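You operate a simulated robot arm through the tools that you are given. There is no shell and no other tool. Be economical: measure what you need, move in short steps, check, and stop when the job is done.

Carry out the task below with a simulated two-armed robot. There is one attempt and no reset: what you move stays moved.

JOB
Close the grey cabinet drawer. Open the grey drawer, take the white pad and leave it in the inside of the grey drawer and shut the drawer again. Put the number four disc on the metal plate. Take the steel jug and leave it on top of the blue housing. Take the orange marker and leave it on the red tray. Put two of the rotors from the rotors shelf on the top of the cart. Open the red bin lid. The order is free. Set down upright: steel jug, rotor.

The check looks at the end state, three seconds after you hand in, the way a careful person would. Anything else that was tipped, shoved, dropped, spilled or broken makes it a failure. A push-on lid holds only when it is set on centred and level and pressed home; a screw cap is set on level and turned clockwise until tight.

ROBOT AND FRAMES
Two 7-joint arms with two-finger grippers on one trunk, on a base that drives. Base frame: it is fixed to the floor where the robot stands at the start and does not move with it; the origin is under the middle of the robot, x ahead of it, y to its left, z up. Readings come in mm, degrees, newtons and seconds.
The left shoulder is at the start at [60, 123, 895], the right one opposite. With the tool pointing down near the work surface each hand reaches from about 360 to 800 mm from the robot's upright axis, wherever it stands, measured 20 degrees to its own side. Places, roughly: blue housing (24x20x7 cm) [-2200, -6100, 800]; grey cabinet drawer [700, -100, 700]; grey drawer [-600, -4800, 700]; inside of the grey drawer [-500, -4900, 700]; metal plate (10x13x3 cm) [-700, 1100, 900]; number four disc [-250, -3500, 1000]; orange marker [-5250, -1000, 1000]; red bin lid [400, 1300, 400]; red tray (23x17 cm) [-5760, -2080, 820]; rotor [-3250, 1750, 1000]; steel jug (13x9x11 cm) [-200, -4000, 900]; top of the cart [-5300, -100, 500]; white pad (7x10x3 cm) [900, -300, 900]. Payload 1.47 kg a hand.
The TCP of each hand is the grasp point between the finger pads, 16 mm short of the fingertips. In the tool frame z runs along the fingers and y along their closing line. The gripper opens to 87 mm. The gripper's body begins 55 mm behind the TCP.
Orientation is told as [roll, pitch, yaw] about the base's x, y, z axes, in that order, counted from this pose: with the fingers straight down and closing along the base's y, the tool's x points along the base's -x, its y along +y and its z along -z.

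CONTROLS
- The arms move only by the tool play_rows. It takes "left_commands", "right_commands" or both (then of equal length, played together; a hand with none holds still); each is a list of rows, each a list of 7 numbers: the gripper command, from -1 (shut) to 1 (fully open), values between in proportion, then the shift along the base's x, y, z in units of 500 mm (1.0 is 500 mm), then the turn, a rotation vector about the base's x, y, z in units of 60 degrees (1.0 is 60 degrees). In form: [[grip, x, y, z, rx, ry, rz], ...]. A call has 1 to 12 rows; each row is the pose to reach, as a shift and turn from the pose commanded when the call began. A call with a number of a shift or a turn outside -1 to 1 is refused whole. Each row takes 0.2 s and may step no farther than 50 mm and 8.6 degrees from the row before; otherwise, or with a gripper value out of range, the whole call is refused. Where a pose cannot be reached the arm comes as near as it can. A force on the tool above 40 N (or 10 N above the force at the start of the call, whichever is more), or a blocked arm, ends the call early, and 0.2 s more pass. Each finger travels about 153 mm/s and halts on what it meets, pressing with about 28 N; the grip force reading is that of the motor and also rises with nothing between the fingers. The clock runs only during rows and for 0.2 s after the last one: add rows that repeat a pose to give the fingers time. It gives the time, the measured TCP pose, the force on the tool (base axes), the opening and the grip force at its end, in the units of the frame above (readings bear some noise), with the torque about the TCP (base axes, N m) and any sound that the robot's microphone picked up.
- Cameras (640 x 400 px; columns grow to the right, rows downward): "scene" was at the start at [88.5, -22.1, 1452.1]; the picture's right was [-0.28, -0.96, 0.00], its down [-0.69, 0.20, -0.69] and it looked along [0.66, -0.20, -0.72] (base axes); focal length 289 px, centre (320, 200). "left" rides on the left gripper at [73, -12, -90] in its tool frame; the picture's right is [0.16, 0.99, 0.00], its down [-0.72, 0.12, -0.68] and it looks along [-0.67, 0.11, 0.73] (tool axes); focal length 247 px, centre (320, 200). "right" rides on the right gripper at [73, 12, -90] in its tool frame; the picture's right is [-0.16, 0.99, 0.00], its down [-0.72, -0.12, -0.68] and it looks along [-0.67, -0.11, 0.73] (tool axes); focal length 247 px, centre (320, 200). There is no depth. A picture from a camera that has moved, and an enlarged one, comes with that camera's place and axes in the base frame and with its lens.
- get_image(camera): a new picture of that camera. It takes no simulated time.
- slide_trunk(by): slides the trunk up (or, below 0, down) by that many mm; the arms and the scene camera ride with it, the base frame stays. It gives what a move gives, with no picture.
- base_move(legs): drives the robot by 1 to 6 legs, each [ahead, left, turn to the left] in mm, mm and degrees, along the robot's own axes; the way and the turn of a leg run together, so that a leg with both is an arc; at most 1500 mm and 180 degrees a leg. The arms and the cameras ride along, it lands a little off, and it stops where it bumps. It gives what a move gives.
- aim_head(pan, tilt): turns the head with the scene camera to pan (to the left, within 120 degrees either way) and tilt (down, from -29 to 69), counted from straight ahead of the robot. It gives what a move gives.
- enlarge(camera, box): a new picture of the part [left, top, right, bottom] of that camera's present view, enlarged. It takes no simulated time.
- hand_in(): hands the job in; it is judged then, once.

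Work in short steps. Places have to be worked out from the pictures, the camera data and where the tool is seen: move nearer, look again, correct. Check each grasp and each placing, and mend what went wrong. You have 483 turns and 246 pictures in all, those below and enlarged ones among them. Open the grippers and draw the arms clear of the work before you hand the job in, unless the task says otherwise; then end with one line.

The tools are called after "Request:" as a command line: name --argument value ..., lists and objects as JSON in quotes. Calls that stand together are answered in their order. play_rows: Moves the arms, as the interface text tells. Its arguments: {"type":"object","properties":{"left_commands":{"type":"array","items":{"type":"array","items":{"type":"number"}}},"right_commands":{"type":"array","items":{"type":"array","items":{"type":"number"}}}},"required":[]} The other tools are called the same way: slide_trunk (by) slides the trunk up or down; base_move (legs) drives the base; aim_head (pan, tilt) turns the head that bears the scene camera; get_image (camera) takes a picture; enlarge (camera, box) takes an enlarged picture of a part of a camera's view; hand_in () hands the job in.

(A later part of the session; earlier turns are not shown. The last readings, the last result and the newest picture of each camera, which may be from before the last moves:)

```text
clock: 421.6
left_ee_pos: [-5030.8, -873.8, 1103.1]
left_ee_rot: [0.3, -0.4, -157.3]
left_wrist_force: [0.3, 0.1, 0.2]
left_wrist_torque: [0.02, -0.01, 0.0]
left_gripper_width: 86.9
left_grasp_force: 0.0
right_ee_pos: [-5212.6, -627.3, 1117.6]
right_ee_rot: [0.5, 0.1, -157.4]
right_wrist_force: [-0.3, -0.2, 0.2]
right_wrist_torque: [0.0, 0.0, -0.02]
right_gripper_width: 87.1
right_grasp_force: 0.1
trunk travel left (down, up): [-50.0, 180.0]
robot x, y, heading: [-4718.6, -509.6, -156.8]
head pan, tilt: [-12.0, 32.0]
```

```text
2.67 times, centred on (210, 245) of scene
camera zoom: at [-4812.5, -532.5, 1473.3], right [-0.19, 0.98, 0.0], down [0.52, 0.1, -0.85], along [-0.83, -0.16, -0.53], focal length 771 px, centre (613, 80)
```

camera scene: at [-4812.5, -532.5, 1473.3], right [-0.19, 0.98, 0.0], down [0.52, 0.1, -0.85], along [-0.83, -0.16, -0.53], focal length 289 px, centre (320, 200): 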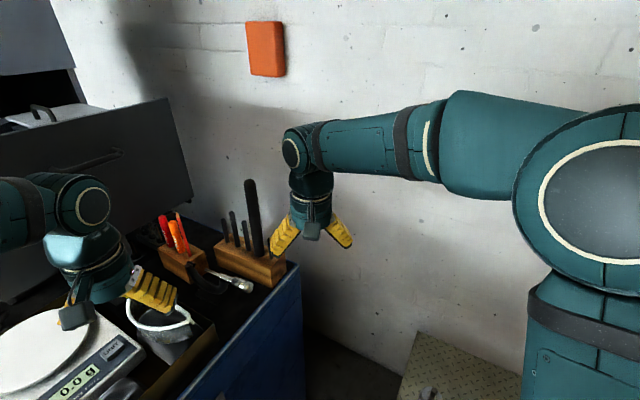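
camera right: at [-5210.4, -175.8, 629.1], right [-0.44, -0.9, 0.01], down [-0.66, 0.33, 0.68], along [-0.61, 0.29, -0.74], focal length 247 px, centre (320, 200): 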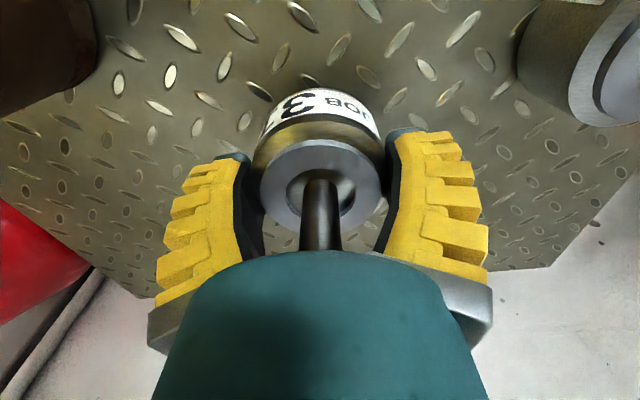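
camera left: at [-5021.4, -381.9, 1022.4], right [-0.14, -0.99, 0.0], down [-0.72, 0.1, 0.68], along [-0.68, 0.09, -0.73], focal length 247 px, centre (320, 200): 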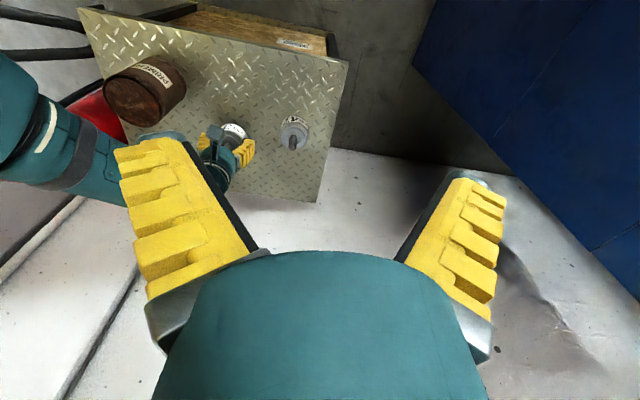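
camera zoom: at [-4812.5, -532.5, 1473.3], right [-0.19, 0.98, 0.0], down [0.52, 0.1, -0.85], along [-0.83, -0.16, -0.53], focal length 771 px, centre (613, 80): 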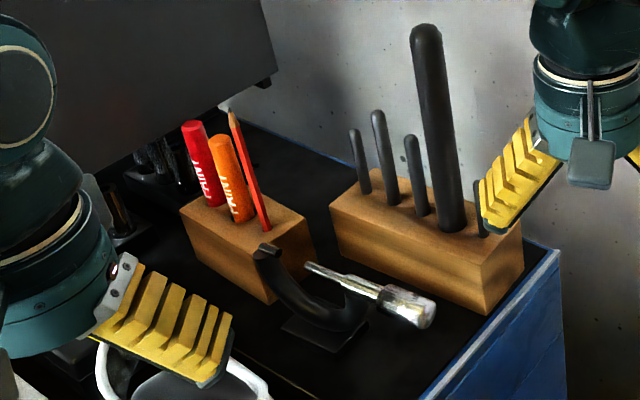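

Orange marker: top (-5260,-954,1090), block top z≈1006; red is 45 mm and the pencil 28 mm to its sides along (0.3,0.95). The left hand suits: I raise it, turn it +51° so that it closes across the row, half open.

Request:
play_rows --left_commands '[[0.0, 0, 0, 0.03, 0, 0, 0.12], [0.0, 0, 0, 0.06, 0, 0, 0.24], [0.0, 0, 0, 0.09, 0, 0, 0.36], [0.0, 0, 0, 0.1, 0, 0, 0.48], [0.0, 0, 0, 0.1, 0, 0, 0.6], [0.0, 0, 0, 0.1, 0, 0, 0.72], [0.0, 0, 0, 0.1, 0, 0, 0.85]]'

Request:
play_rows --left_commands '[[0.0, -0.08, -0.02, 0, 0, 0, 0], [0.0, -0.16, -0.04, 0, 0, 0, 0], [0.0, -0.24, -0.06, 0, 0, 0, 0], [0.0, -0.32, -0.08, 0, 0, 0, 0]]'

Request:
get_image --camera "scene"

Request:
get_image --camera "left"

```text
clock: 423.2
left_ee_pos: [-5031.5, -874.4, 1152.0]
left_ee_rot: [0.3, -0.4, -106.2]
left_wrist_force: [0.2, 0.0, -0.4]
left_wrist_torque: [-0.01, -0.03, 0.0]
left_gripper_width: 49.3
left_grasp_force: 4.0
right_ee_pos: [-5212.6, -628.3, 1117.7]
right_ee_rot: [0.5, 0.1, -157.4]
right_wrist_force: [-0.2, -0.9, -0.6]
right_wrist_torque: [-0.02, 0.01, -0.03]
right_gripper_width: 86.9
right_grasp_force: 0.0
trunk travel left (down, up): [-50.0, 180.0]
robot x, y, heading: [-4713.4, -511.2, -157.0]
head pan, tilt: [-12.0, 32.0]
```

```text
clock: 424.2
left_ee_pos: [-5191.0, -912.0, 1152.6]
left_ee_rot: [0.3, -0.4, -106.3]
left_wrist_force: [-0.2, 0.0, 0.5]
left_wrist_torque: [-0.03, -0.01, 0.04]
left_gripper_width: 49.2
left_grasp_force: 4.4
right_ee_pos: [-5212.4, -627.5, 1116.8]
right_ee_rot: [0.6, 0.1, -157.4]
right_wrist_force: [0.6, 0.3, -0.3]
right_wrist_torque: [0.0, -0.02, -0.01]
right_gripper_width: 86.8
right_grasp_force: 0.0
trunk travel left (down, up): [-50.0, 180.0]
robot x, y, heading: [-4720.1, -513.0, -157.0]
head pan, tilt: [-12.0, 32.0]
```

```text
61 pictures are left
camera scene: at [-4813.7, -532.5, 1473.1], right [-0.19, 0.98, 0.0], down [0.52, 0.1, -0.85], along [-0.83, -0.16, -0.53], focal length 289 px, centre (320, 200)
```

scene: 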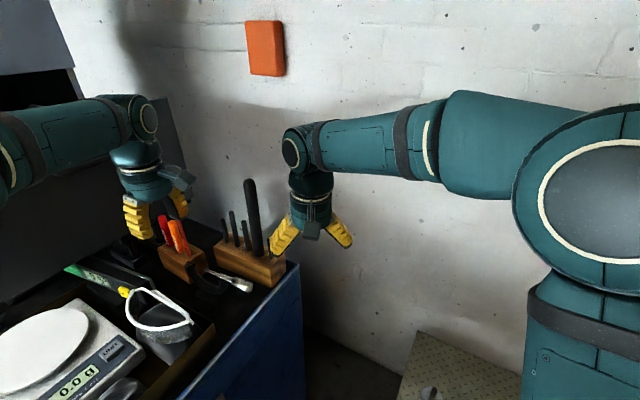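

```text
60 pictures are left
camera left: at [-5182.3, -838.2, 1241.5], right [0.99, -0.13, 0.0], down [-0.09, -0.72, 0.69], along [-0.08, -0.68, -0.73], focal length 247 px, centre (320, 200)
```

left: 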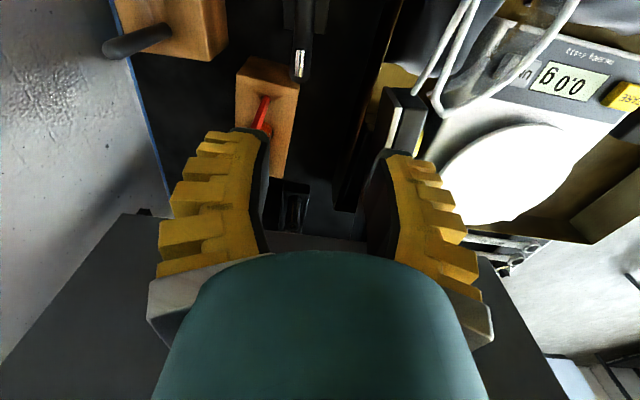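

Door clearance looks fine (~85 mm). I move above the orange marker and check.

Request:
play_rows --left_commands '[[0.0, -0.07, -0.04, 0, 0, 0, 0], [0.0, -0.138, -0.083, 0, 0, 0, 0]]'

Request:
get_image --camera "left"

Request:
enlarge --camera "scene" --box '[80, 70, 260, 300]'

```text
clock: 424.9
left_ee_pos: [-5259.7, -954.5, 1150.6]
left_ee_rot: [0.3, -0.3, -106.5]
left_wrist_force: [-0.7, -0.7, 0.1]
left_wrist_torque: [0.03, -0.03, 0.06]
left_gripper_width: 49.0
left_grasp_force: 4.0
right_ee_pos: [-5213.4, -628.7, 1116.9]
right_ee_rot: [0.4, 0.1, -157.3]
right_wrist_force: [-0.9, 0.5, -0.3]
right_wrist_torque: [0.0, 0.0, 0.01]
right_gripper_width: 87.3
right_grasp_force: 0.0
trunk travel left (down, up): [-50.0, 180.0]
robot x, y, heading: [-4715.3, -513.0, -156.8]
head pan, tilt: [-12.0, 32.0]
```

```text
59 pictures are left
camera left: at [-5250.1, -880.3, 1240.1], right [0.99, -0.13, 0.0], down [-0.1, -0.72, 0.69], along [-0.08, -0.68, -0.73], focal length 247 px, centre (320, 200)
```

left: 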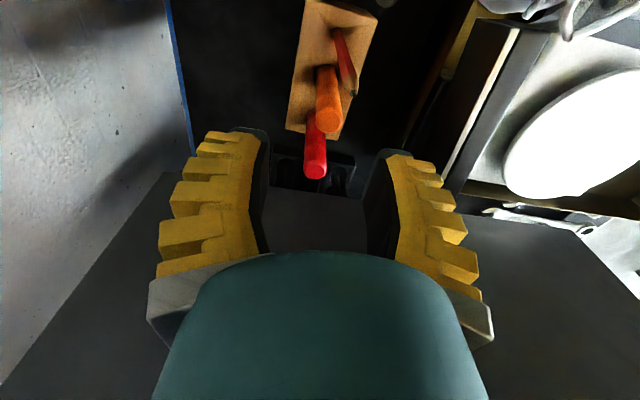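

```text
1.74 times, centred on (170, 185) of scene
camera zoom: at [-4813.4, -532.9, 1473.1], right [-0.19, 0.98, 0.0], down [0.52, 0.1, -0.85], along [-0.83, -0.16, -0.53], focal length 503 px, centre (581, 226)
```

zoom: 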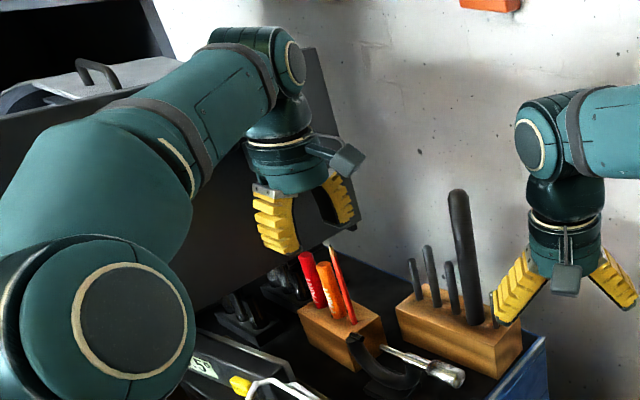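

Orange marker is nearly centred (5 mm off). I correct, descend over its top and close.

Request:
play_rows --left_commands '[[0.0, 0.01, 0.008, -0.05, 0, 0, 0], [0.0, 0.01, 0.008, -0.1, 0, 0, 0], [0.0, 0.01, 0.008, -0.14, 0, 0, 0], [0.0, 0.01, 0.008, -0.168, 0, 0, 0]]'

Request:
get_image --camera "left"

```text
clock: 425.9
left_ee_pos: [-5253.4, -950.6, 1067.3]
left_ee_rot: [0.3, -0.4, -106.3]
left_wrist_force: [0.1, 0.0, 0.4]
left_wrist_torque: [0.0, 0.0, 0.02]
left_gripper_width: 49.0
left_grasp_force: 4.0
right_ee_pos: [-5212.5, -628.8, 1117.2]
right_ee_rot: [0.5, 0.2, -157.4]
right_wrist_force: [-1.0, -0.6, -0.3]
right_wrist_torque: [0.01, -0.01, 0.01]
right_gripper_width: 86.8
right_grasp_force: 0.0
trunk travel left (down, up): [-50.0, 180.0]
robot x, y, heading: [-4722.0, -512.2, -156.9]
head pan, tilt: [-12.0, 32.0]
```

```text
57 pictures are left
camera left: at [-5244.4, -876.9, 1156.9], right [0.99, -0.13, 0.0], down [-0.09, -0.72, 0.69], along [-0.08, -0.68, -0.73], focal length 247 px, centre (320, 200)
```

left: 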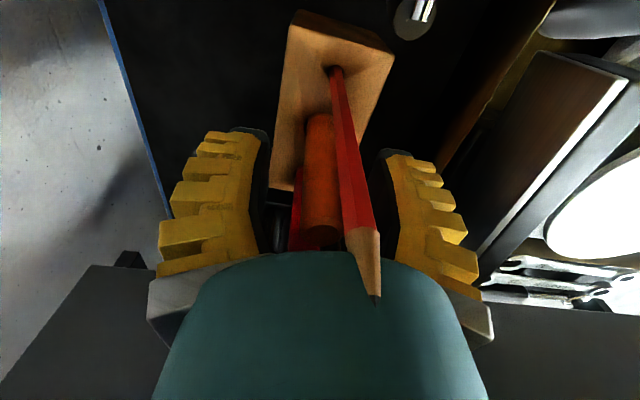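

The marker is between the fingers, the pencil stands clear in front of the palm. I close.

Request:
play_rows --left_commands '[[-0.6, 0, 0, 0, 0, 0, 0], [-1, 0, 0, 0, 0, 0, 0], [-1, 0, 0, 0, 0, 0, 0]]'

Request:
get_image --camera "left"

```text
clock: 426.6
left_ee_pos: [-5253.2, -951.0, 1067.3]
left_ee_rot: [0.3, -0.4, -106.3]
left_wrist_force: [-0.2, -0.2, 0.0]
left_wrist_torque: [-0.02, -0.01, -0.02]
left_gripper_width: 7.4
left_grasp_force: 27.7
right_ee_pos: [-5212.1, -628.1, 1117.5]
right_ee_rot: [0.5, 0.1, -157.5]
right_wrist_force: [0.4, -0.5, 0.3]
right_wrist_torque: [0.0, 0.02, -0.02]
right_gripper_width: 87.3
right_grasp_force: 0.0
trunk travel left (down, up): [-50.0, 180.0]
robot x, y, heading: [-4717.3, -509.1, -156.8]
head pan, tilt: [-12.0, 32.0]
```

```text
56 pictures are left
camera left: at [-5244.3, -876.9, 1157.3], right [0.99, -0.13, 0.0], down [-0.09, -0.72, 0.69], along [-0.08, -0.68, -0.73], focal length 247 px, centre (320, 200)
```

left: 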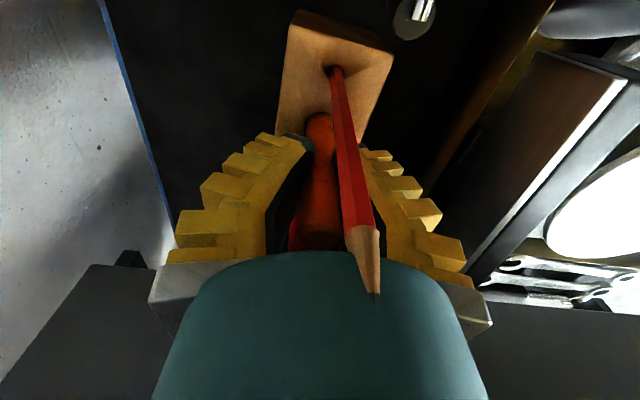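

The grip reads 7.4 mm. I lift a little to see which object follows.

Request:
play_rows --left_commands '[[-1, 0, 0, 0.02, 0, 0, 0], [-1, 0, 0, 0.05, 0, 0, 0], [-1, 0, 0, 0.08, 0, 0, 0]]'

Request:
get_image --camera "left"

Request:
enlarge --camera "scene" --box '[120, 150, 260, 290]'

```text
clock: 427.4
left_ee_pos: [-5255.2, -950.2, 1109.8]
left_ee_rot: [0.2, -0.4, -106.2]
left_wrist_force: [-0.2, -0.3, -0.7]
left_wrist_torque: [0.02, 0.01, -0.04]
left_gripper_width: 7.0
left_grasp_force: 27.7
right_ee_pos: [-5212.5, -628.4, 1117.7]
right_ee_rot: [0.6, 0.1, -157.5]
right_wrist_force: [0.3, 0.5, -0.4]
right_wrist_torque: [0.02, -0.02, 0.05]
right_gripper_width: 87.0
right_grasp_force: 0.0
trunk travel left (down, up): [-50.0, 180.0]
robot x, y, heading: [-4714.3, -512.8, -156.8]
head pan, tilt: [-12.0, 32.0]
```

```text
55 pictures are left
camera left: at [-5245.5, -876.8, 1198.9], right [0.99, -0.13, 0.0], down [-0.09, -0.72, 0.69], along [-0.08, -0.68, -0.73], focal length 247 px, centre (320, 200)
```

left: 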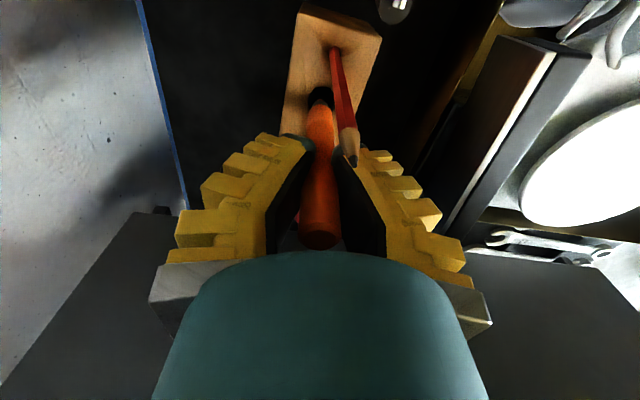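

```text
2.86 times, centred on (190, 220) of scene
camera zoom: at [-4812.4, -532.3, 1473.2], right [-0.19, 0.98, 0.0], down [0.52, 0.1, -0.85], along [-0.83, -0.16, -0.53], focal length 826 px, centre (691, 143)
```

zoom: 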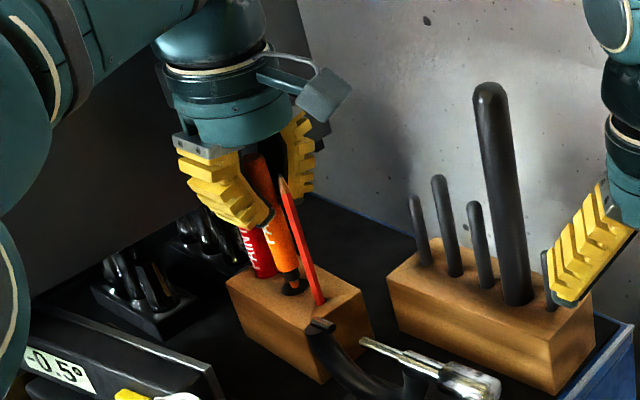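

It is the orange marker; the pencil stays. I lift it straight out and draw it back toward the robot.

Request:
play_rows --left_commands '[[-1, 0, 0, 0.06, 0, 0, 0], [-1, 0, 0, 0.13, 0, 0, 0], [-1, 0, 0, 0.2, 0, 0, 0], [-1, 0.05, 0.02, 0.22, 0, 0, 0], [-1, 0.13, 0.04, 0.22, 0, 0, 0], [-1, 0.21, 0.06, 0.22, 0, 0, 0], [-1, 0.29, 0.09, 0.22, 0, 0, 0], [-1, 0.37, 0.13, 0.22, 0, 0, 0]]'

Request:
get_image --camera "scene"

Request:
get_image --camera "left"

```text
clock: 429.2
left_ee_pos: [-5067.0, -884.2, 1218.5]
left_ee_rot: [0.1, -0.3, -106.3]
left_wrist_force: [0.4, -0.7, 0.5]
left_wrist_torque: [-0.03, 0.01, 0.01]
left_gripper_width: 6.2
left_grasp_force: 27.8
right_ee_pos: [-5211.7, -627.5, 1118.5]
right_ee_rot: [0.4, -0.1, -157.3]
right_wrist_force: [0.2, -0.4, 1.0]
right_wrist_torque: [-0.03, 0.01, -0.01]
right_gripper_width: 87.0
right_grasp_force: 0.0
trunk travel left (down, up): [-50.0, 180.0]
robot x, y, heading: [-4718.6, -514.9, -156.8]
head pan, tilt: [-12.0, 32.0]
```

```text
53 pictures are left
camera scene: at [-4810.9, -532.0, 1473.4], right [-0.19, 0.98, 0.0], down [0.52, 0.1, -0.85], along [-0.83, -0.16, -0.53], focal length 289 px, centre (320, 200)
```

scene: 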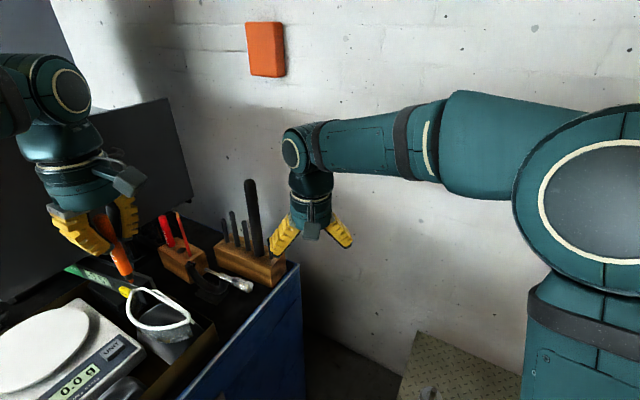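

```text
52 pictures are left
camera left: at [-5058.2, -810.0, 1308.2], right [0.99, -0.13, 0.0], down [-0.09, -0.72, 0.69], along [-0.09, -0.68, -0.73], focal length 247 px, centre (320, 200)
```

left: 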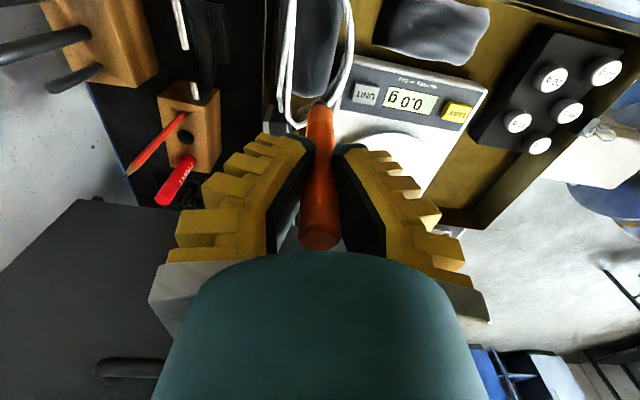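

Marker held well. I leave by reversing the way I came (no turning), back to the east end of the machine.

Request:
base_move --legs '[[-518, 124, 0], [-644, 510, 0], [-644, 510, 0]]'

Request:
aim_head --pan 60 --tilt 22

Request:
get_image --camera "scene"

```text
clock: 441.6
left_ee_pos: [-2972.5, -1255.4, 1217.8]
left_ee_rot: [0.2, -0.3, -108.3]
left_wrist_force: [-0.2, -0.8, -0.8]
left_wrist_torque: [-0.03, 0.03, 0.02]
left_gripper_width: 5.9
left_grasp_force: 28.2
right_ee_pos: [-3107.6, -994.3, 1118.0]
right_ee_rot: [0.5, 0.0, -159.5]
right_wrist_force: [1.0, -0.2, 0.7]
right_wrist_torque: [0.0, 0.02, -0.01]
right_gripper_width: 87.2
right_grasp_force: 0.0
trunk travel left (down, up): [-50.0, 180.0]
robot x, y, heading: [-2605.6, -892.8, -159.1]
head pan, tilt: [-12.0, 32.0]
```

```text
clock: 443.0
left_ee_pos: [-2972.1, -1255.3, 1218.2]
left_ee_rot: [0.3, -0.4, -108.4]
left_wrist_force: [0.0, 0.0, -0.6]
left_wrist_torque: [0.01, -0.02, 0.01]
left_gripper_width: 6.2
left_grasp_force: 28.1
right_ee_pos: [-3108.3, -992.8, 1117.4]
right_ee_rot: [0.5, 0.1, -159.4]
right_wrist_force: [0.2, -0.4, -0.2]
right_wrist_torque: [0.02, 0.01, 0.01]
right_gripper_width: 87.0
right_grasp_force: 0.0
trunk travel left (down, up): [-50.0, 180.0]
robot x, y, heading: [-2606.6, -894.3, -158.9]
head pan, tilt: [60.0, 22.0]
```

```text
51 pictures are left
camera scene: at [-2630.1, -988.9, 1489.2], right [-0.99, 0.15, 0.0], down [0.06, 0.37, -0.93], along [-0.14, -0.92, -0.37], focal length 289 px, centre (320, 200)
```

scene: 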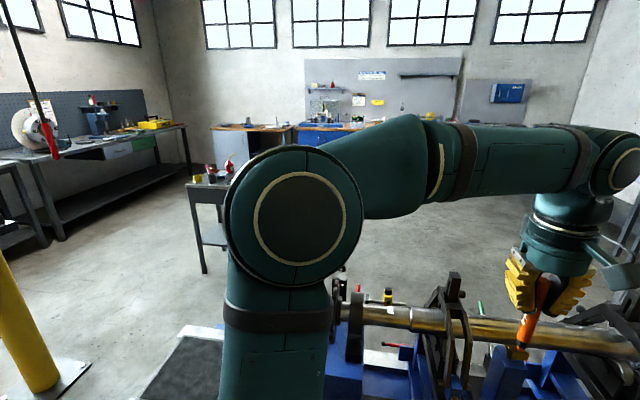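

The machine base reaches the yellow column, so I must go round east of it. I retrace to the lane, pass the dolly at a distance, and turn south.

Request:
base_move --legs '[[-822, 592, 0], [80, 558, 0], [-739, 446, 0], [0, 0, 64]]'

Request:
aim_head --pan -25 --tilt 22

Request:
get_image --camera "scene"

```text
clock: 460.6
left_ee_pos: [-474.2, -2313.2, 1217.3]
left_ee_rot: [0.3, -0.4, -44.0]
left_wrist_force: [0.4, -0.2, -0.4]
left_wrist_torque: [0.03, -0.02, 0.03]
left_gripper_width: 5.9
left_grasp_force: 27.4
right_ee_pos: [-768.2, -2321.5, 1118.4]
right_ee_rot: [0.6, 0.1, -95.1]
right_wrist_force: [-0.5, 0.3, -0.5]
right_wrist_torque: [-0.03, -0.01, -0.02]
right_gripper_width: 87.0
right_grasp_force: 0.1
trunk travel left (down, up): [-50.0, 180.0]
robot x, y, heading: [-642.8, -1831.0, -94.4]
head pan, tilt: [60.0, 22.0]
```

```text
clock: 462.2
left_ee_pos: [-474.8, -2314.5, 1217.9]
left_ee_rot: [0.3, -0.4, -44.1]
left_wrist_force: [0.3, 0.0, -0.4]
left_wrist_torque: [0.0, -0.04, -0.02]
left_gripper_width: 6.4
left_grasp_force: 27.6
right_ee_pos: [-768.4, -2320.5, 1117.3]
right_ee_rot: [0.5, 0.1, -95.1]
right_wrist_force: [-0.1, -0.7, 0.1]
right_wrist_torque: [0.02, -0.01, 0.03]
right_gripper_width: 86.7
right_grasp_force: 0.1
trunk travel left (down, up): [-50.0, 180.0]
robot x, y, heading: [-639.7, -1827.5, -94.9]
head pan, tilt: [-25.0, 22.0]
```

```text
50 pictures are left
camera scene: at [-686.7, -1918.9, 1489.2], right [-0.87, 0.49, 0.0], down [0.18, 0.33, -0.93], along [-0.46, -0.81, -0.37], focal length 289 px, centre (320, 200)
```

scene: 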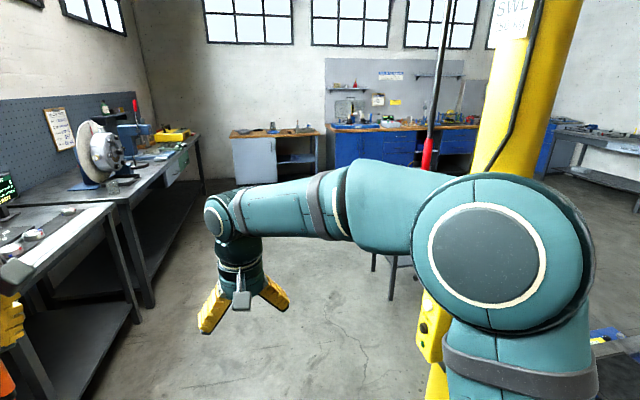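

Request:
base_move --legs '[[0, 60, 0], [1450, 0, 0]]'

Request:
aim_head --pan -75 --tilt 20

Request:
get_image --camera "scene"

```text
clock: 470.3
left_ee_pos: [-532.9, -3788.5, 1218.0]
left_ee_rot: [0.2, -0.3, -44.1]
left_wrist_force: [0.7, -0.1, -0.4]
left_wrist_torque: [0.01, 0.01, 0.04]
left_gripper_width: 6.0
left_grasp_force: 27.6
right_ee_pos: [-827.4, -3795.4, 1118.0]
right_ee_rot: [0.5, 0.1, -95.3]
right_wrist_force: [-0.2, 0.2, 0.2]
right_wrist_torque: [-0.01, 0.01, -0.01]
right_gripper_width: 87.1
right_grasp_force: 0.0
trunk travel left (down, up): [-50.0, 180.0]
robot x, y, heading: [-699.7, -3303.2, -94.6]
head pan, tilt: [-25.0, 22.0]
```

```text
clock: 471.5
left_ee_pos: [-532.8, -3788.8, 1217.3]
left_ee_rot: [0.3, -0.4, -44.0]
left_wrist_force: [-0.5, 0.1, -1.4]
left_wrist_torque: [0.04, -0.02, -0.01]
left_gripper_width: 5.8
left_grasp_force: 27.8
right_ee_pos: [-827.8, -3795.3, 1118.0]
right_ee_rot: [0.6, 0.1, -95.4]
right_wrist_force: [-0.2, 0.0, 0.6]
right_wrist_torque: [0.0, 0.0, 0.0]
right_gripper_width: 86.9
right_grasp_force: 0.1
trunk travel left (down, up): [-50.0, 180.0]
robot x, y, heading: [-697.8, -3303.9, -94.7]
head pan, tilt: [-75.0, 20.0]
```

```text
49 pictures are left
camera scene: at [-790.3, -3329.0, 1492.4], right [-0.18, 0.98, 0.0], down [0.34, 0.06, -0.94], along [-0.92, -0.17, -0.34], focal length 289 px, centre (320, 200)
```

scene: 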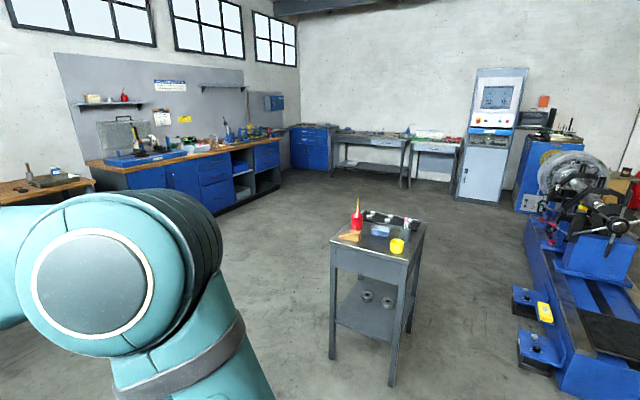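

The tray lies on the light table left of the tall console. I drive round the south of the steel trolley toward it.

Request:
base_move --legs '[[0, 0, -55.9], [862, 0, 0], [862, 0, 0], [0, 0, -60.8], [1050, 0, 0], [1050, 0, 0]]'

Request:
aim_head --pan 0 --tilt 22

Request:
get_image --camera "scene"

```text
clock: 495.3
left_ee_pos: [-4495.3, -3045.0, 1217.0]
left_ee_rot: [0.3, -0.4, -159.8]
left_wrist_force: [-0.1, 0.3, -1.1]
left_wrist_torque: [0.01, 0.0, 0.01]
left_gripper_width: 6.4
left_grasp_force: 28.2
right_ee_pos: [-4373.8, -2775.9, 1117.4]
right_ee_rot: [0.6, 0.1, 149.0]
right_wrist_force: [0.8, 0.8, 0.1]
right_wrist_torque: [-0.02, 0.0, 0.01]
right_gripper_width: 87.2
right_grasp_force: 0.2
trunk travel left (down, up): [-50.0, 180.0]
robot x, y, heading: [-3982.4, -3107.9, 149.8]
head pan, tilt: [-75.0, 20.0]
```

```text
clock: 496.8
left_ee_pos: [-4494.8, -3045.8, 1218.5]
left_ee_rot: [0.3, -0.5, -159.8]
left_wrist_force: [0.6, 0.5, -0.2]
left_wrist_torque: [0.01, 0.02, 0.01]
left_gripper_width: 6.1
left_grasp_force: 28.0
right_ee_pos: [-4374.1, -2776.9, 1117.5]
right_ee_rot: [0.5, 0.1, 149.1]
right_wrist_force: [0.3, -0.4, -0.5]
right_wrist_torque: [0.0, 0.01, -0.04]
right_gripper_width: 86.9
right_grasp_force: 0.0
trunk travel left (down, up): [-50.0, 180.0]
robot x, y, heading: [-3988.2, -3106.9, 149.6]
head pan, tilt: [0.0, 22.0]
```

```text
48 pictures are left
camera scene: at [-4072.5, -3052.9, 1489.2], right [0.51, 0.86, 0.0], down [0.32, -0.19, -0.93], along [-0.8, 0.47, -0.37], focal length 289 px, centre (320, 200)
```

scene: 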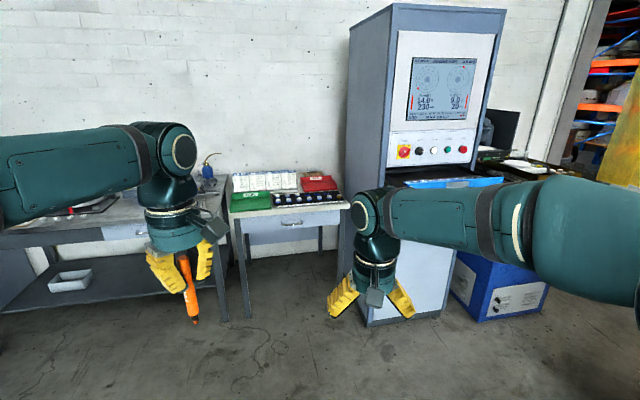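

The red tray sits at the right rear of the light table beside the console. I drive nearer and look closely.

Request:
base_move --legs '[[1000, 60, 0]]'

Request:
aim_head --pan -5 --tilt 35

Request:
get_image --camera "scene"

```text
clock: 502.0
left_ee_pos: [-5391.5, -2590.3, 1218.4]
left_ee_rot: [0.2, -0.4, -159.9]
left_wrist_force: [-0.3, -0.2, 0.0]
left_wrist_torque: [-0.01, 0.01, 0.01]
left_gripper_width: 6.1
left_grasp_force: 27.8
right_ee_pos: [-5268.4, -2321.4, 1117.8]
right_ee_rot: [0.4, 0.1, 149.0]
right_wrist_force: [0.7, 0.1, -0.1]
right_wrist_torque: [0.0, -0.01, 0.0]
right_gripper_width: 87.0
right_grasp_force: 0.1
trunk travel left (down, up): [-50.0, 180.0]
robot x, y, heading: [-4882.2, -2650.6, 149.7]
head pan, tilt: [0.0, 22.0]
```

```text
clock: 502.8
left_ee_pos: [-5391.6, -2589.3, 1218.7]
left_ee_rot: [0.2, -0.3, -159.9]
left_wrist_force: [0.1, -0.4, -1.4]
left_wrist_torque: [0.02, 0.0, -0.03]
left_gripper_width: 5.7
left_grasp_force: 27.8
right_ee_pos: [-5268.1, -2320.9, 1118.3]
right_ee_rot: [0.5, 0.1, 149.1]
right_wrist_force: [-0.8, -0.3, 0.4]
right_wrist_torque: [-0.02, 0.05, 0.01]
right_gripper_width: 87.1
right_grasp_force: 0.1
trunk travel left (down, up): [-50.0, 180.0]
robot x, y, heading: [-4881.2, -2651.7, 149.9]
head pan, tilt: [-5.0, 35.0]
```

```text
47 pictures are left
camera scene: at [-4960.2, -2594.4, 1468.6], right [0.58, 0.81, 0.0], down [0.47, -0.33, -0.82], along [-0.67, 0.47, -0.57], focal length 289 px, centre (320, 200)
```

scene: 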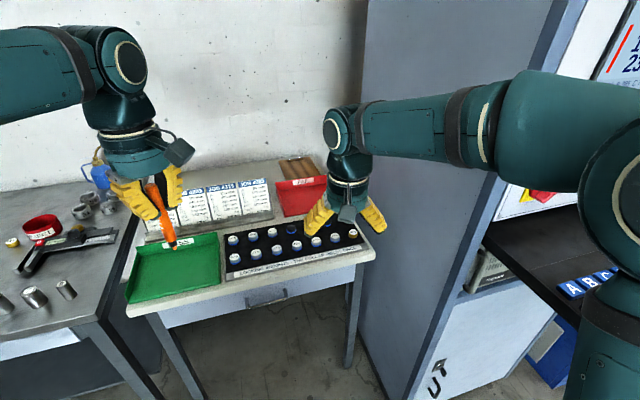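

The right hand hides the red tray; I draw it back and zoom.

Request:
play_rows --right_commands '[[1, 0.08, -0.05, 0, 0, 0, 0], [1, 0.16, -0.1, 0, 0, 0, 0], [1, 0.24, -0.14, 0, 0, 0, 0]]'

Request:
enlarge --camera "scene" --box '[110, 130, 390, 320]'

```text
clock: 503.6
left_ee_pos: [-5389.8, -2589.8, 1218.7]
left_ee_rot: [0.2, -0.4, -159.9]
left_wrist_force: [0.8, -0.6, 0.7]
left_wrist_torque: [-0.02, -0.02, 0.02]
left_gripper_width: 5.9
left_grasp_force: 28.2
right_ee_pos: [-5147.2, -2391.0, 1119.5]
right_ee_rot: [0.6, 0.0, 149.1]
right_wrist_force: [0.4, 0.2, 0.3]
right_wrist_torque: [0.0, 0.02, -0.02]
right_gripper_width: 87.0
right_grasp_force: 0.0
trunk travel left (down, up): [-50.0, 180.0]
robot x, y, heading: [-4879.9, -2650.2, 149.6]
head pan, tilt: [-5.0, 35.0]
```

```text
2.11 times, centred on (250, 225) of scene
camera zoom: at [-4958.5, -2594.6, 1468.7], right [0.58, 0.81, 0.0], down [0.47, -0.33, -0.82], along [-0.67, 0.47, -0.57], focal length 609 px, centre (467, 147)
```

zoom: 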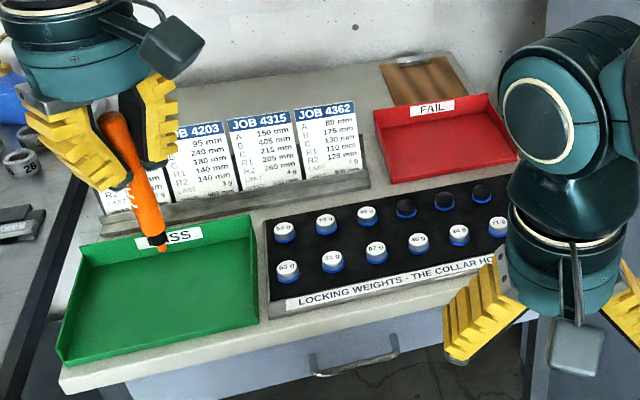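

The red FAIL tray centre is ≈(-5748,-2095). I move to about (-5150,-2575) and turn right 17°, keeping the right arm off the console.

Request:
base_move --legs '[[0, 0, -17], [247, 150, 0]]'

Request:
get_image --camera "scene"

```text
clock: 506.5
left_ee_pos: [-5627.3, -2364.7, 1216.9]
left_ee_rot: [0.3, -0.3, -176.8]
left_wrist_force: [-0.3, -0.4, -1.4]
left_wrist_torque: [-0.01, -0.03, 0.03]
left_gripper_width: 6.0
left_grasp_force: 28.0
right_ee_pos: [-5337.9, -2245.5, 1118.1]
right_ee_rot: [0.5, 0.1, 132.1]
right_wrist_force: [-1.6, -0.1, -1.0]
right_wrist_torque: [0.04, -0.05, 0.0]
right_gripper_width: 86.9
right_grasp_force: 0.0
trunk travel left (down, up): [-50.0, 180.0]
robot x, y, heading: [-5159.3, -2577.4, 132.9]
head pan, tilt: [-5.0, 35.0]
```

```text
45 pictures are left
camera scene: at [-5217.6, -2494.1, 1468.5], right [0.79, 0.61, 0.0], down [0.35, -0.45, -0.82], along [-0.5, 0.65, -0.57], focal length 289 px, centre (320, 200)
```

scene: 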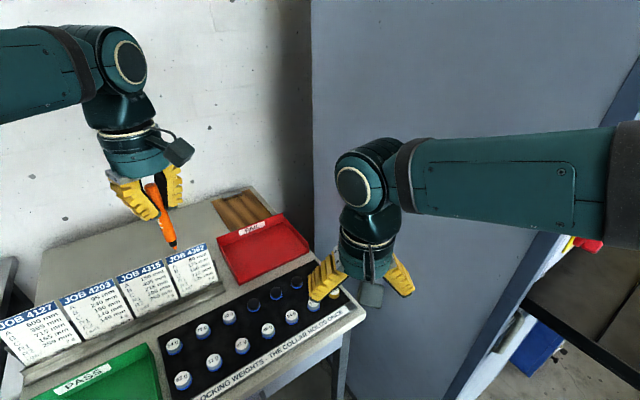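

I plan to set the marker down leaning forward: yaw the left hand in line with the robot, tilt the fingers 35° forward, then bring it over the tray.

Request:
play_rows --left_commands '[[-1, 0, 0, 0, 0, 0, -0.12], [-1, 0, 0, 0, 0, 0, -0.24], [-1, 0, 0, 0, 0, 0, -0.36], [-1, 0, 0, 0, 0, 0, -0.48], [-1, 0, 0, 0, 0, 0, -0.6], [-1, 0, 0, 0, 0, 0, -0.72], [-1, 0, 0, 0, 0, 0, -0.835]]'

Request:
play_rows --left_commands '[[-1, 0, 0, 0, 0.1, 0.093, 0], [-1, 0, 0, 0, 0.2, 0.186, 0], [-1, 0, 0, 0, 0.3, 0.279, 0], [-1, 0, 0, 0, 0.4, 0.372, 0], [-1, 0, 0, 0, 0.427, 0.397, 0]]'

Request:
play_rows --left_commands '[[-1, -0.03, 0.08, 0, 0, 0, 0], [-1, -0.06, 0.16, 0, 0, 0, 0], [-1, -0.09, 0.24, 0, 0, 0, 0], [-1, -0.12, 0.32, 0, 0, 0, 0], [-1, -0.15, 0.4, 0, 0, 0, 0], [-1, -0.18, 0.47, 0, 0, 0, 0], [-1, -0.2, 0.51, -0.05, 0, 0, 0], [-1, -0.21, 0.52, -0.14, 0, 0, 0], [-1, -0.21, 0.52, -0.23, 0, 0, 0], [-1, -0.21, 0.52, -0.32, 0, 0, 0], [-1, -0.21, 0.52, -0.4, 0, 0, 0]]'

Request:
get_image --camera "scene"

Request:
get_image --camera "left"

```text
clock: 508.1
left_ee_pos: [-5628.2, -2364.1, 1218.5]
left_ee_rot: [0.3, -0.4, 133.0]
left_wrist_force: [0.5, 0.1, -0.1]
left_wrist_torque: [0.01, -0.01, 0.0]
left_gripper_width: 5.9
left_grasp_force: 28.0
right_ee_pos: [-5339.2, -2244.6, 1118.8]
right_ee_rot: [0.5, 0.2, 132.2]
right_wrist_force: [-0.9, -0.1, 0.8]
right_wrist_torque: [0.0, -0.05, -0.02]
right_gripper_width: 86.9
right_grasp_force: 0.1
trunk travel left (down, up): [-50.0, 180.0]
robot x, y, heading: [-5157.3, -2568.3, 132.6]
head pan, tilt: [-5.0, 35.0]
```

```text
clock: 509.3
left_ee_pos: [-5627.2, -2364.1, 1217.4]
left_ee_rot: [0.2, -35.4, 133.1]
left_wrist_force: [-0.2, -0.3, -0.8]
left_wrist_torque: [-0.02, -0.02, -0.02]
left_gripper_width: 5.9
left_grasp_force: 28.4
right_ee_pos: [-5338.0, -2244.7, 1118.4]
right_ee_rot: [0.5, 0.1, 132.1]
right_wrist_force: [0.0, 0.4, 0.2]
right_wrist_torque: [-0.01, 0.01, -0.01]
right_gripper_width: 87.1
right_grasp_force: 0.1
trunk travel left (down, up): [-50.0, 180.0]
robot x, y, heading: [-5154.7, -2567.5, 132.4]
head pan, tilt: [-5.0, 35.0]
```

```text
clock: 511.7
left_ee_pos: [-5733.5, -2104.5, 1017.9]
left_ee_rot: [0.0, -35.4, 133.1]
left_wrist_force: [0.0, 0.6, -0.3]
left_wrist_torque: [-0.02, 0.01, 0.01]
left_gripper_width: 5.7
left_grasp_force: 27.9
right_ee_pos: [-5338.1, -2244.1, 1119.5]
right_ee_rot: [0.6, 0.2, 132.1]
right_wrist_force: [-0.3, -1.0, -0.7]
right_wrist_torque: [0.0, 0.02, 0.0]
right_gripper_width: 87.1
right_grasp_force: 0.1
trunk travel left (down, up): [-50.0, 180.0]
robot x, y, heading: [-5160.2, -2571.8, 132.6]
head pan, tilt: [-5.0, 35.0]
```

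```text
44 pictures are left
camera scene: at [-5216.8, -2493.8, 1468.5], right [0.79, 0.61, 0.0], down [0.35, -0.45, -0.82], along [-0.5, 0.65, -0.57], focal length 289 px, centre (320, 200)
```

scene: 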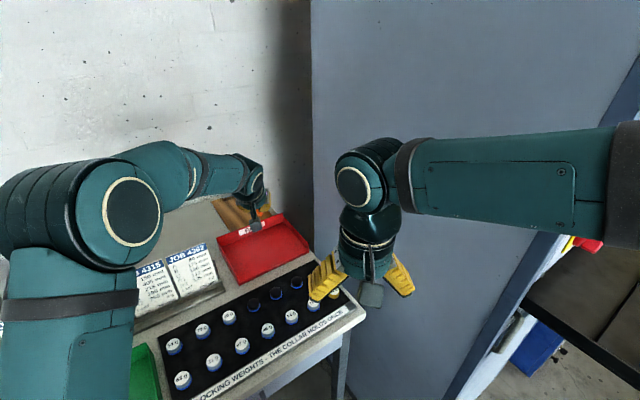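

```text
43 pictures are left
camera left: at [-5648.2, -2177.2, 1048.9], right [-0.63, -0.77, -0.09], down [-0.22, 0.07, 0.97], along [-0.74, 0.64, -0.21], focal length 247 px, centre (320, 200)
```

left: 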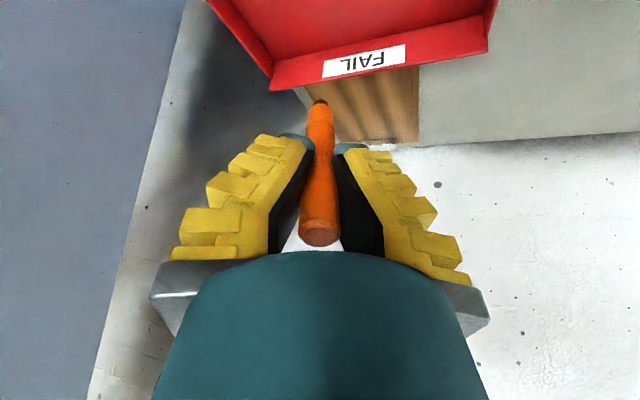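

Tip would land slightly past the tray's middle. I shift 35 mm farther back and go down 70 mm, then check.

Request:
play_rows --left_commands '[[-1, -0.033, 0.01, -0.02, 0, 0, 0], [-1, -0.066, 0.02, -0.06, 0, 0, 0], [-1, -0.066, 0.02, -0.1, 0, 0, 0], [-1, -0.066, 0.02, -0.14, 0, 0, 0]]'

Request:
get_image --camera "left"

Request:
enlarge --camera "scene" --box '[190, 170, 350, 310]'

```text
clock: 512.7
left_ee_pos: [-5765.9, -2094.6, 946.6]
left_ee_rot: [0.2, -35.4, 133.1]
left_wrist_force: [0.2, 0.1, -0.6]
left_wrist_torque: [0.02, 0.02, -0.01]
left_gripper_width: 6.3
left_grasp_force: 27.8
right_ee_pos: [-5338.6, -2243.5, 1118.7]
right_ee_rot: [0.5, 0.1, 132.0]
right_wrist_force: [0.1, -0.3, 0.4]
right_wrist_torque: [0.0, -0.01, 0.0]
right_gripper_width: 86.8
right_grasp_force: 0.1
trunk travel left (down, up): [-50.0, 180.0]
robot x, y, heading: [-5159.7, -2571.4, 132.6]
head pan, tilt: [-5.0, 35.0]
```

```text
42 pictures are left
camera left: at [-5680.8, -2167.1, 978.5], right [-0.63, -0.77, -0.09], down [-0.22, 0.06, 0.97], along [-0.74, 0.64, -0.21], focal length 247 px, centre (320, 200)
```

left: 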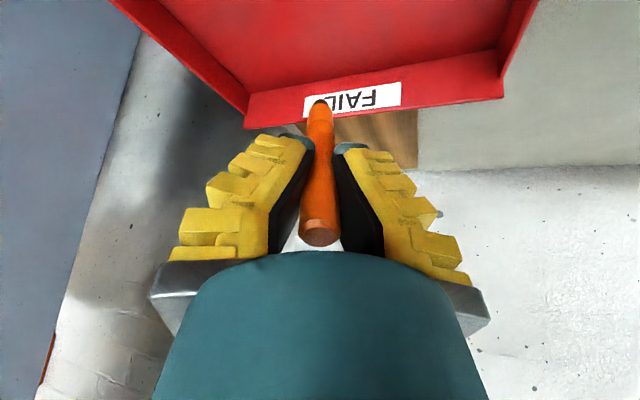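

```text
2.86 times, centred on (270, 240) of scene
camera zoom: at [-5216.9, -2494.1, 1468.5], right [0.79, 0.61, 0.0], down [0.35, -0.45, -0.82], along [-0.5, 0.65, -0.57], focal length 826 px, centre (463, 86)
```

zoom: 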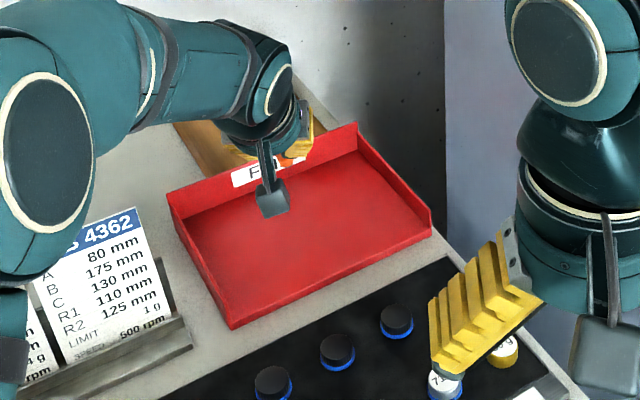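

The tip is just inside the back wall once lowered. I come 15 mm nearer and lower in small steps to contact.

Request:
play_rows --left_commands '[[-1, 0.028, -0.008, -0.01, 0, 0, 0], [-1, 0.028, -0.008, -0.024, 0, 0, 0], [-1, 0.028, -0.008, -0.036, 0, 0, 0], [-1, 0.028, -0.008, -0.046, 0, 0, 0]]'

Request:
enlarge --camera "scene" --box '[190, 170, 350, 310]'

Request:
get_image --camera "left"

```text
clock: 513.7
left_ee_pos: [-5751.6, -2098.8, 924.6]
left_ee_rot: [0.2, -35.3, 133.0]
left_wrist_force: [-0.1, -0.3, 0.3]
left_wrist_torque: [0.0, -0.01, -0.03]
left_gripper_width: 6.0
left_grasp_force: 28.1
right_ee_pos: [-5337.6, -2245.3, 1118.6]
right_ee_rot: [0.4, 0.1, 132.2]
right_wrist_force: [0.3, 0.1, 0.0]
right_wrist_torque: [0.03, 0.03, -0.02]
right_gripper_width: 87.0
right_grasp_force: 0.1
trunk travel left (down, up): [-50.0, 180.0]
robot x, y, heading: [-5159.5, -2570.3, 132.6]
head pan, tilt: [-5.0, 35.0]
```

```text
2.86 times, centred on (270, 240) of scene
camera zoom: at [-5216.7, -2494.3, 1468.6], right [0.79, 0.61, 0.0], down [0.35, -0.45, -0.82], along [-0.5, 0.65, -0.57], focal length 826 px, centre (463, 86)
```

zoom: 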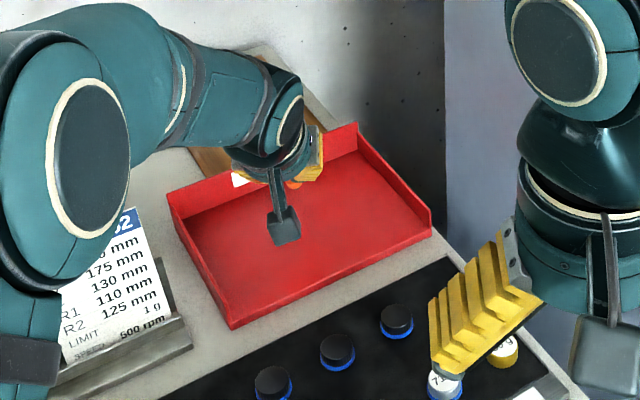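

```text
39 pictures are left
camera left: at [-5667.0, -2170.7, 956.7], right [-0.63, -0.77, -0.09], down [-0.22, 0.07, 0.97], along [-0.74, 0.63, -0.21], focal length 247 px, centre (320, 200)
```

left: 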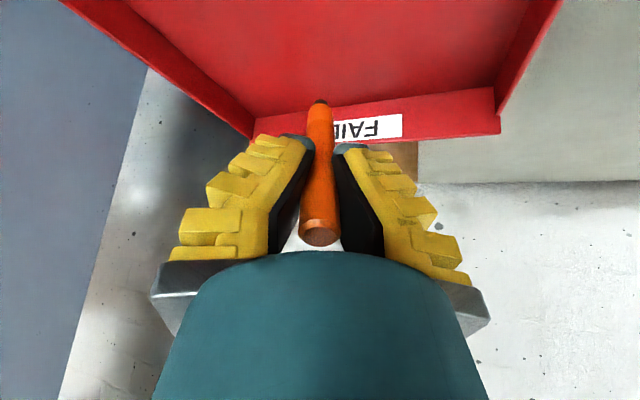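

Request:
play_rows --left_commands '[[-1, 0.005, -0.003, -0.01, 0, 0, 0], [-1, 0.008, -0.005, -0.02, 0, 0, 0], [-1, 0.008, -0.005, -0.03, 0, 0, 0]]'

Request:
get_image --camera "left"

```text
clock: 514.5
left_ee_pos: [-5747.6, -2100.9, 911.0]
left_ee_rot: [0.1, -35.4, 133.1]
left_wrist_force: [-0.3, 0.5, -0.6]
left_wrist_torque: [0.01, -0.02, 0.02]
left_gripper_width: 5.9
left_grasp_force: 27.8
right_ee_pos: [-5336.8, -2244.7, 1119.2]
right_ee_rot: [0.4, 0.1, 132.1]
right_wrist_force: [0.5, -0.4, -0.4]
right_wrist_torque: [-0.03, 0.0, 0.0]
right_gripper_width: 87.0
right_grasp_force: 0.0
trunk travel left (down, up): [-50.0, 180.0]
robot x, y, heading: [-5157.6, -2575.5, 132.7]
head pan, tilt: [-5.0, 35.0]
```

```text
38 pictures are left
camera left: at [-5663.0, -2172.7, 941.2], right [-0.63, -0.77, -0.09], down [-0.22, 0.07, 0.97], along [-0.74, 0.63, -0.21], focal length 247 px, centre (320, 200)
```

left: 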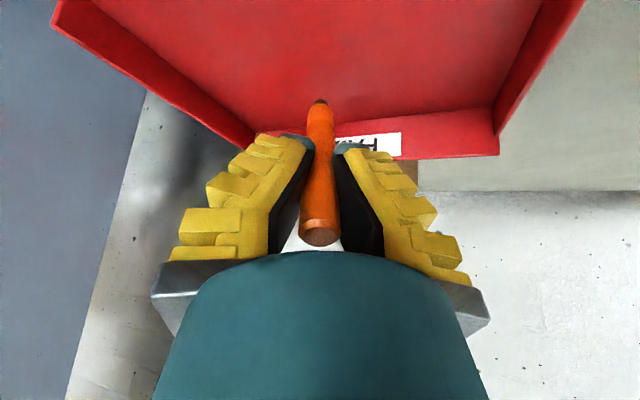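

Request:
play_rows --left_commands '[[-1, 0, 0, -0.01, 0, 0, 0], [-1, 0, 0, -0.02, 0, 0, 0], [-1, 0, 0, -0.03, 0, 0, 0]]'

Request:
play_rows --left_commands '[[-1, 0, 0, -0.008, 0, 0, 0], [-1, 0, 0, -0.016, 0, 0, 0], [-1, 0, 0, -0.024, 0, 0, 0]]'

Request:
get_image --camera "left"

```text
clock: 515.3
left_ee_pos: [-5747.5, -2100.3, 896.8]
left_ee_rot: [0.1, -35.3, 133.1]
left_wrist_force: [-0.2, 0.4, -0.2]
left_wrist_torque: [-0.01, 0.02, 0.01]
left_gripper_width: 6.1
left_grasp_force: 28.5
right_ee_pos: [-5337.5, -2244.6, 1118.3]
right_ee_rot: [0.5, 0.1, 132.2]
right_wrist_force: [-0.1, 0.5, 0.2]
right_wrist_torque: [-0.02, 0.02, 0.02]
right_gripper_width: 86.9
right_grasp_force: 0.1
trunk travel left (down, up): [-50.0, 180.0]
robot x, y, heading: [-5157.9, -2571.1, 132.4]
head pan, tilt: [-5.0, 35.0]
```

```text
clock: 516.1
left_ee_pos: [-5747.3, -2100.9, 887.4]
left_ee_rot: [0.1, -35.7, 133.2]
left_wrist_force: [3.9, -4.5, 17.3]
left_wrist_torque: [0.34, 0.31, 0.0]
left_gripper_width: 6.1
left_grasp_force: 27.8
right_ee_pos: [-5336.9, -2246.3, 1120.6]
right_ee_rot: [0.6, 0.0, 132.1]
right_wrist_force: [-0.4, 0.5, -0.8]
right_wrist_torque: [0.03, -0.06, -0.02]
right_gripper_width: 87.0
right_grasp_force: 0.1
trunk travel left (down, up): [-50.0, 180.0]
robot x, y, heading: [-5156.7, -2572.4, 132.6]
head pan, tilt: [-5.0, 35.0]
```

```text
37 pictures are left
camera left: at [-5662.3, -2173.7, 917.9], right [-0.63, -0.77, -0.09], down [-0.21, 0.06, 0.97], along [-0.74, 0.64, -0.2], focal length 247 px, centre (320, 200)
```

left: 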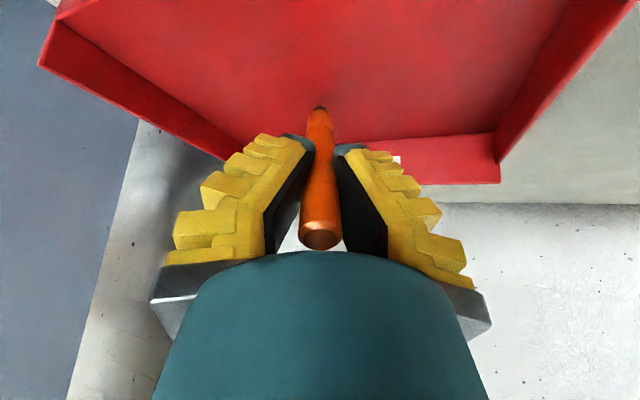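

The tip rests on the tray floor. I ease the pressure and open the fingers; the marker should lie down inside the tray.

Request:
play_rows --left_commands '[[-1, 0, 0, 0.004, 0, 0, 0], [-0.7, 0, 0, 0.004, 0, 0, 0], [-0.4, 0, 0, 0.004, 0, 0, 0], [-0.1, 0, 0, 0.004, 0, 0, 0], [-0.1, 0, 0, 0.004, 0, 0, 0], [-0.1, 0, 0, 0.004, 0, 0, 0]]'

Request:
get_image --camera "left"

```text
clock: 517.5
left_ee_pos: [-5748.9, -2101.6, 884.6]
left_ee_rot: [0.1, -35.3, 133.1]
left_wrist_force: [-0.6, 0.7, -0.3]
left_wrist_torque: [0.06, -0.02, -0.01]
left_gripper_width: 45.1
left_grasp_force: 4.0
right_ee_pos: [-5338.1, -2244.9, 1118.7]
right_ee_rot: [0.5, 0.2, 132.1]
right_wrist_force: [0.4, 0.4, 0.5]
right_wrist_torque: [0.01, -0.02, 0.02]
right_gripper_width: 87.0
right_grasp_force: 0.0
trunk travel left (down, up): [-50.0, 180.0]
robot x, y, heading: [-5155.4, -2575.4, 132.6]
head pan, tilt: [-5.0, 35.0]
```

```text
36 pictures are left
camera left: at [-5663.2, -2173.7, 917.4], right [-0.63, -0.77, -0.09], down [-0.22, 0.07, 0.97], along [-0.74, 0.63, -0.21], focal length 247 px, centre (320, 200)
```

left: 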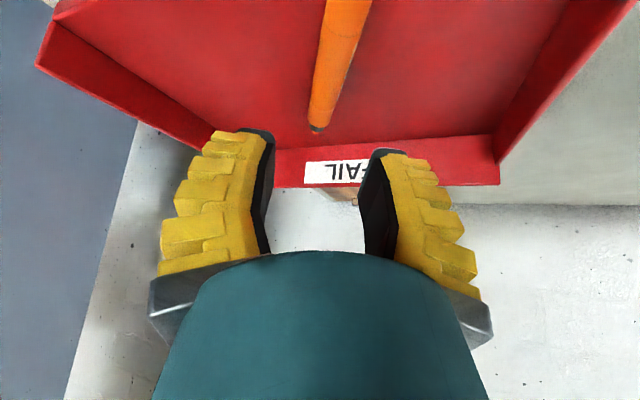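

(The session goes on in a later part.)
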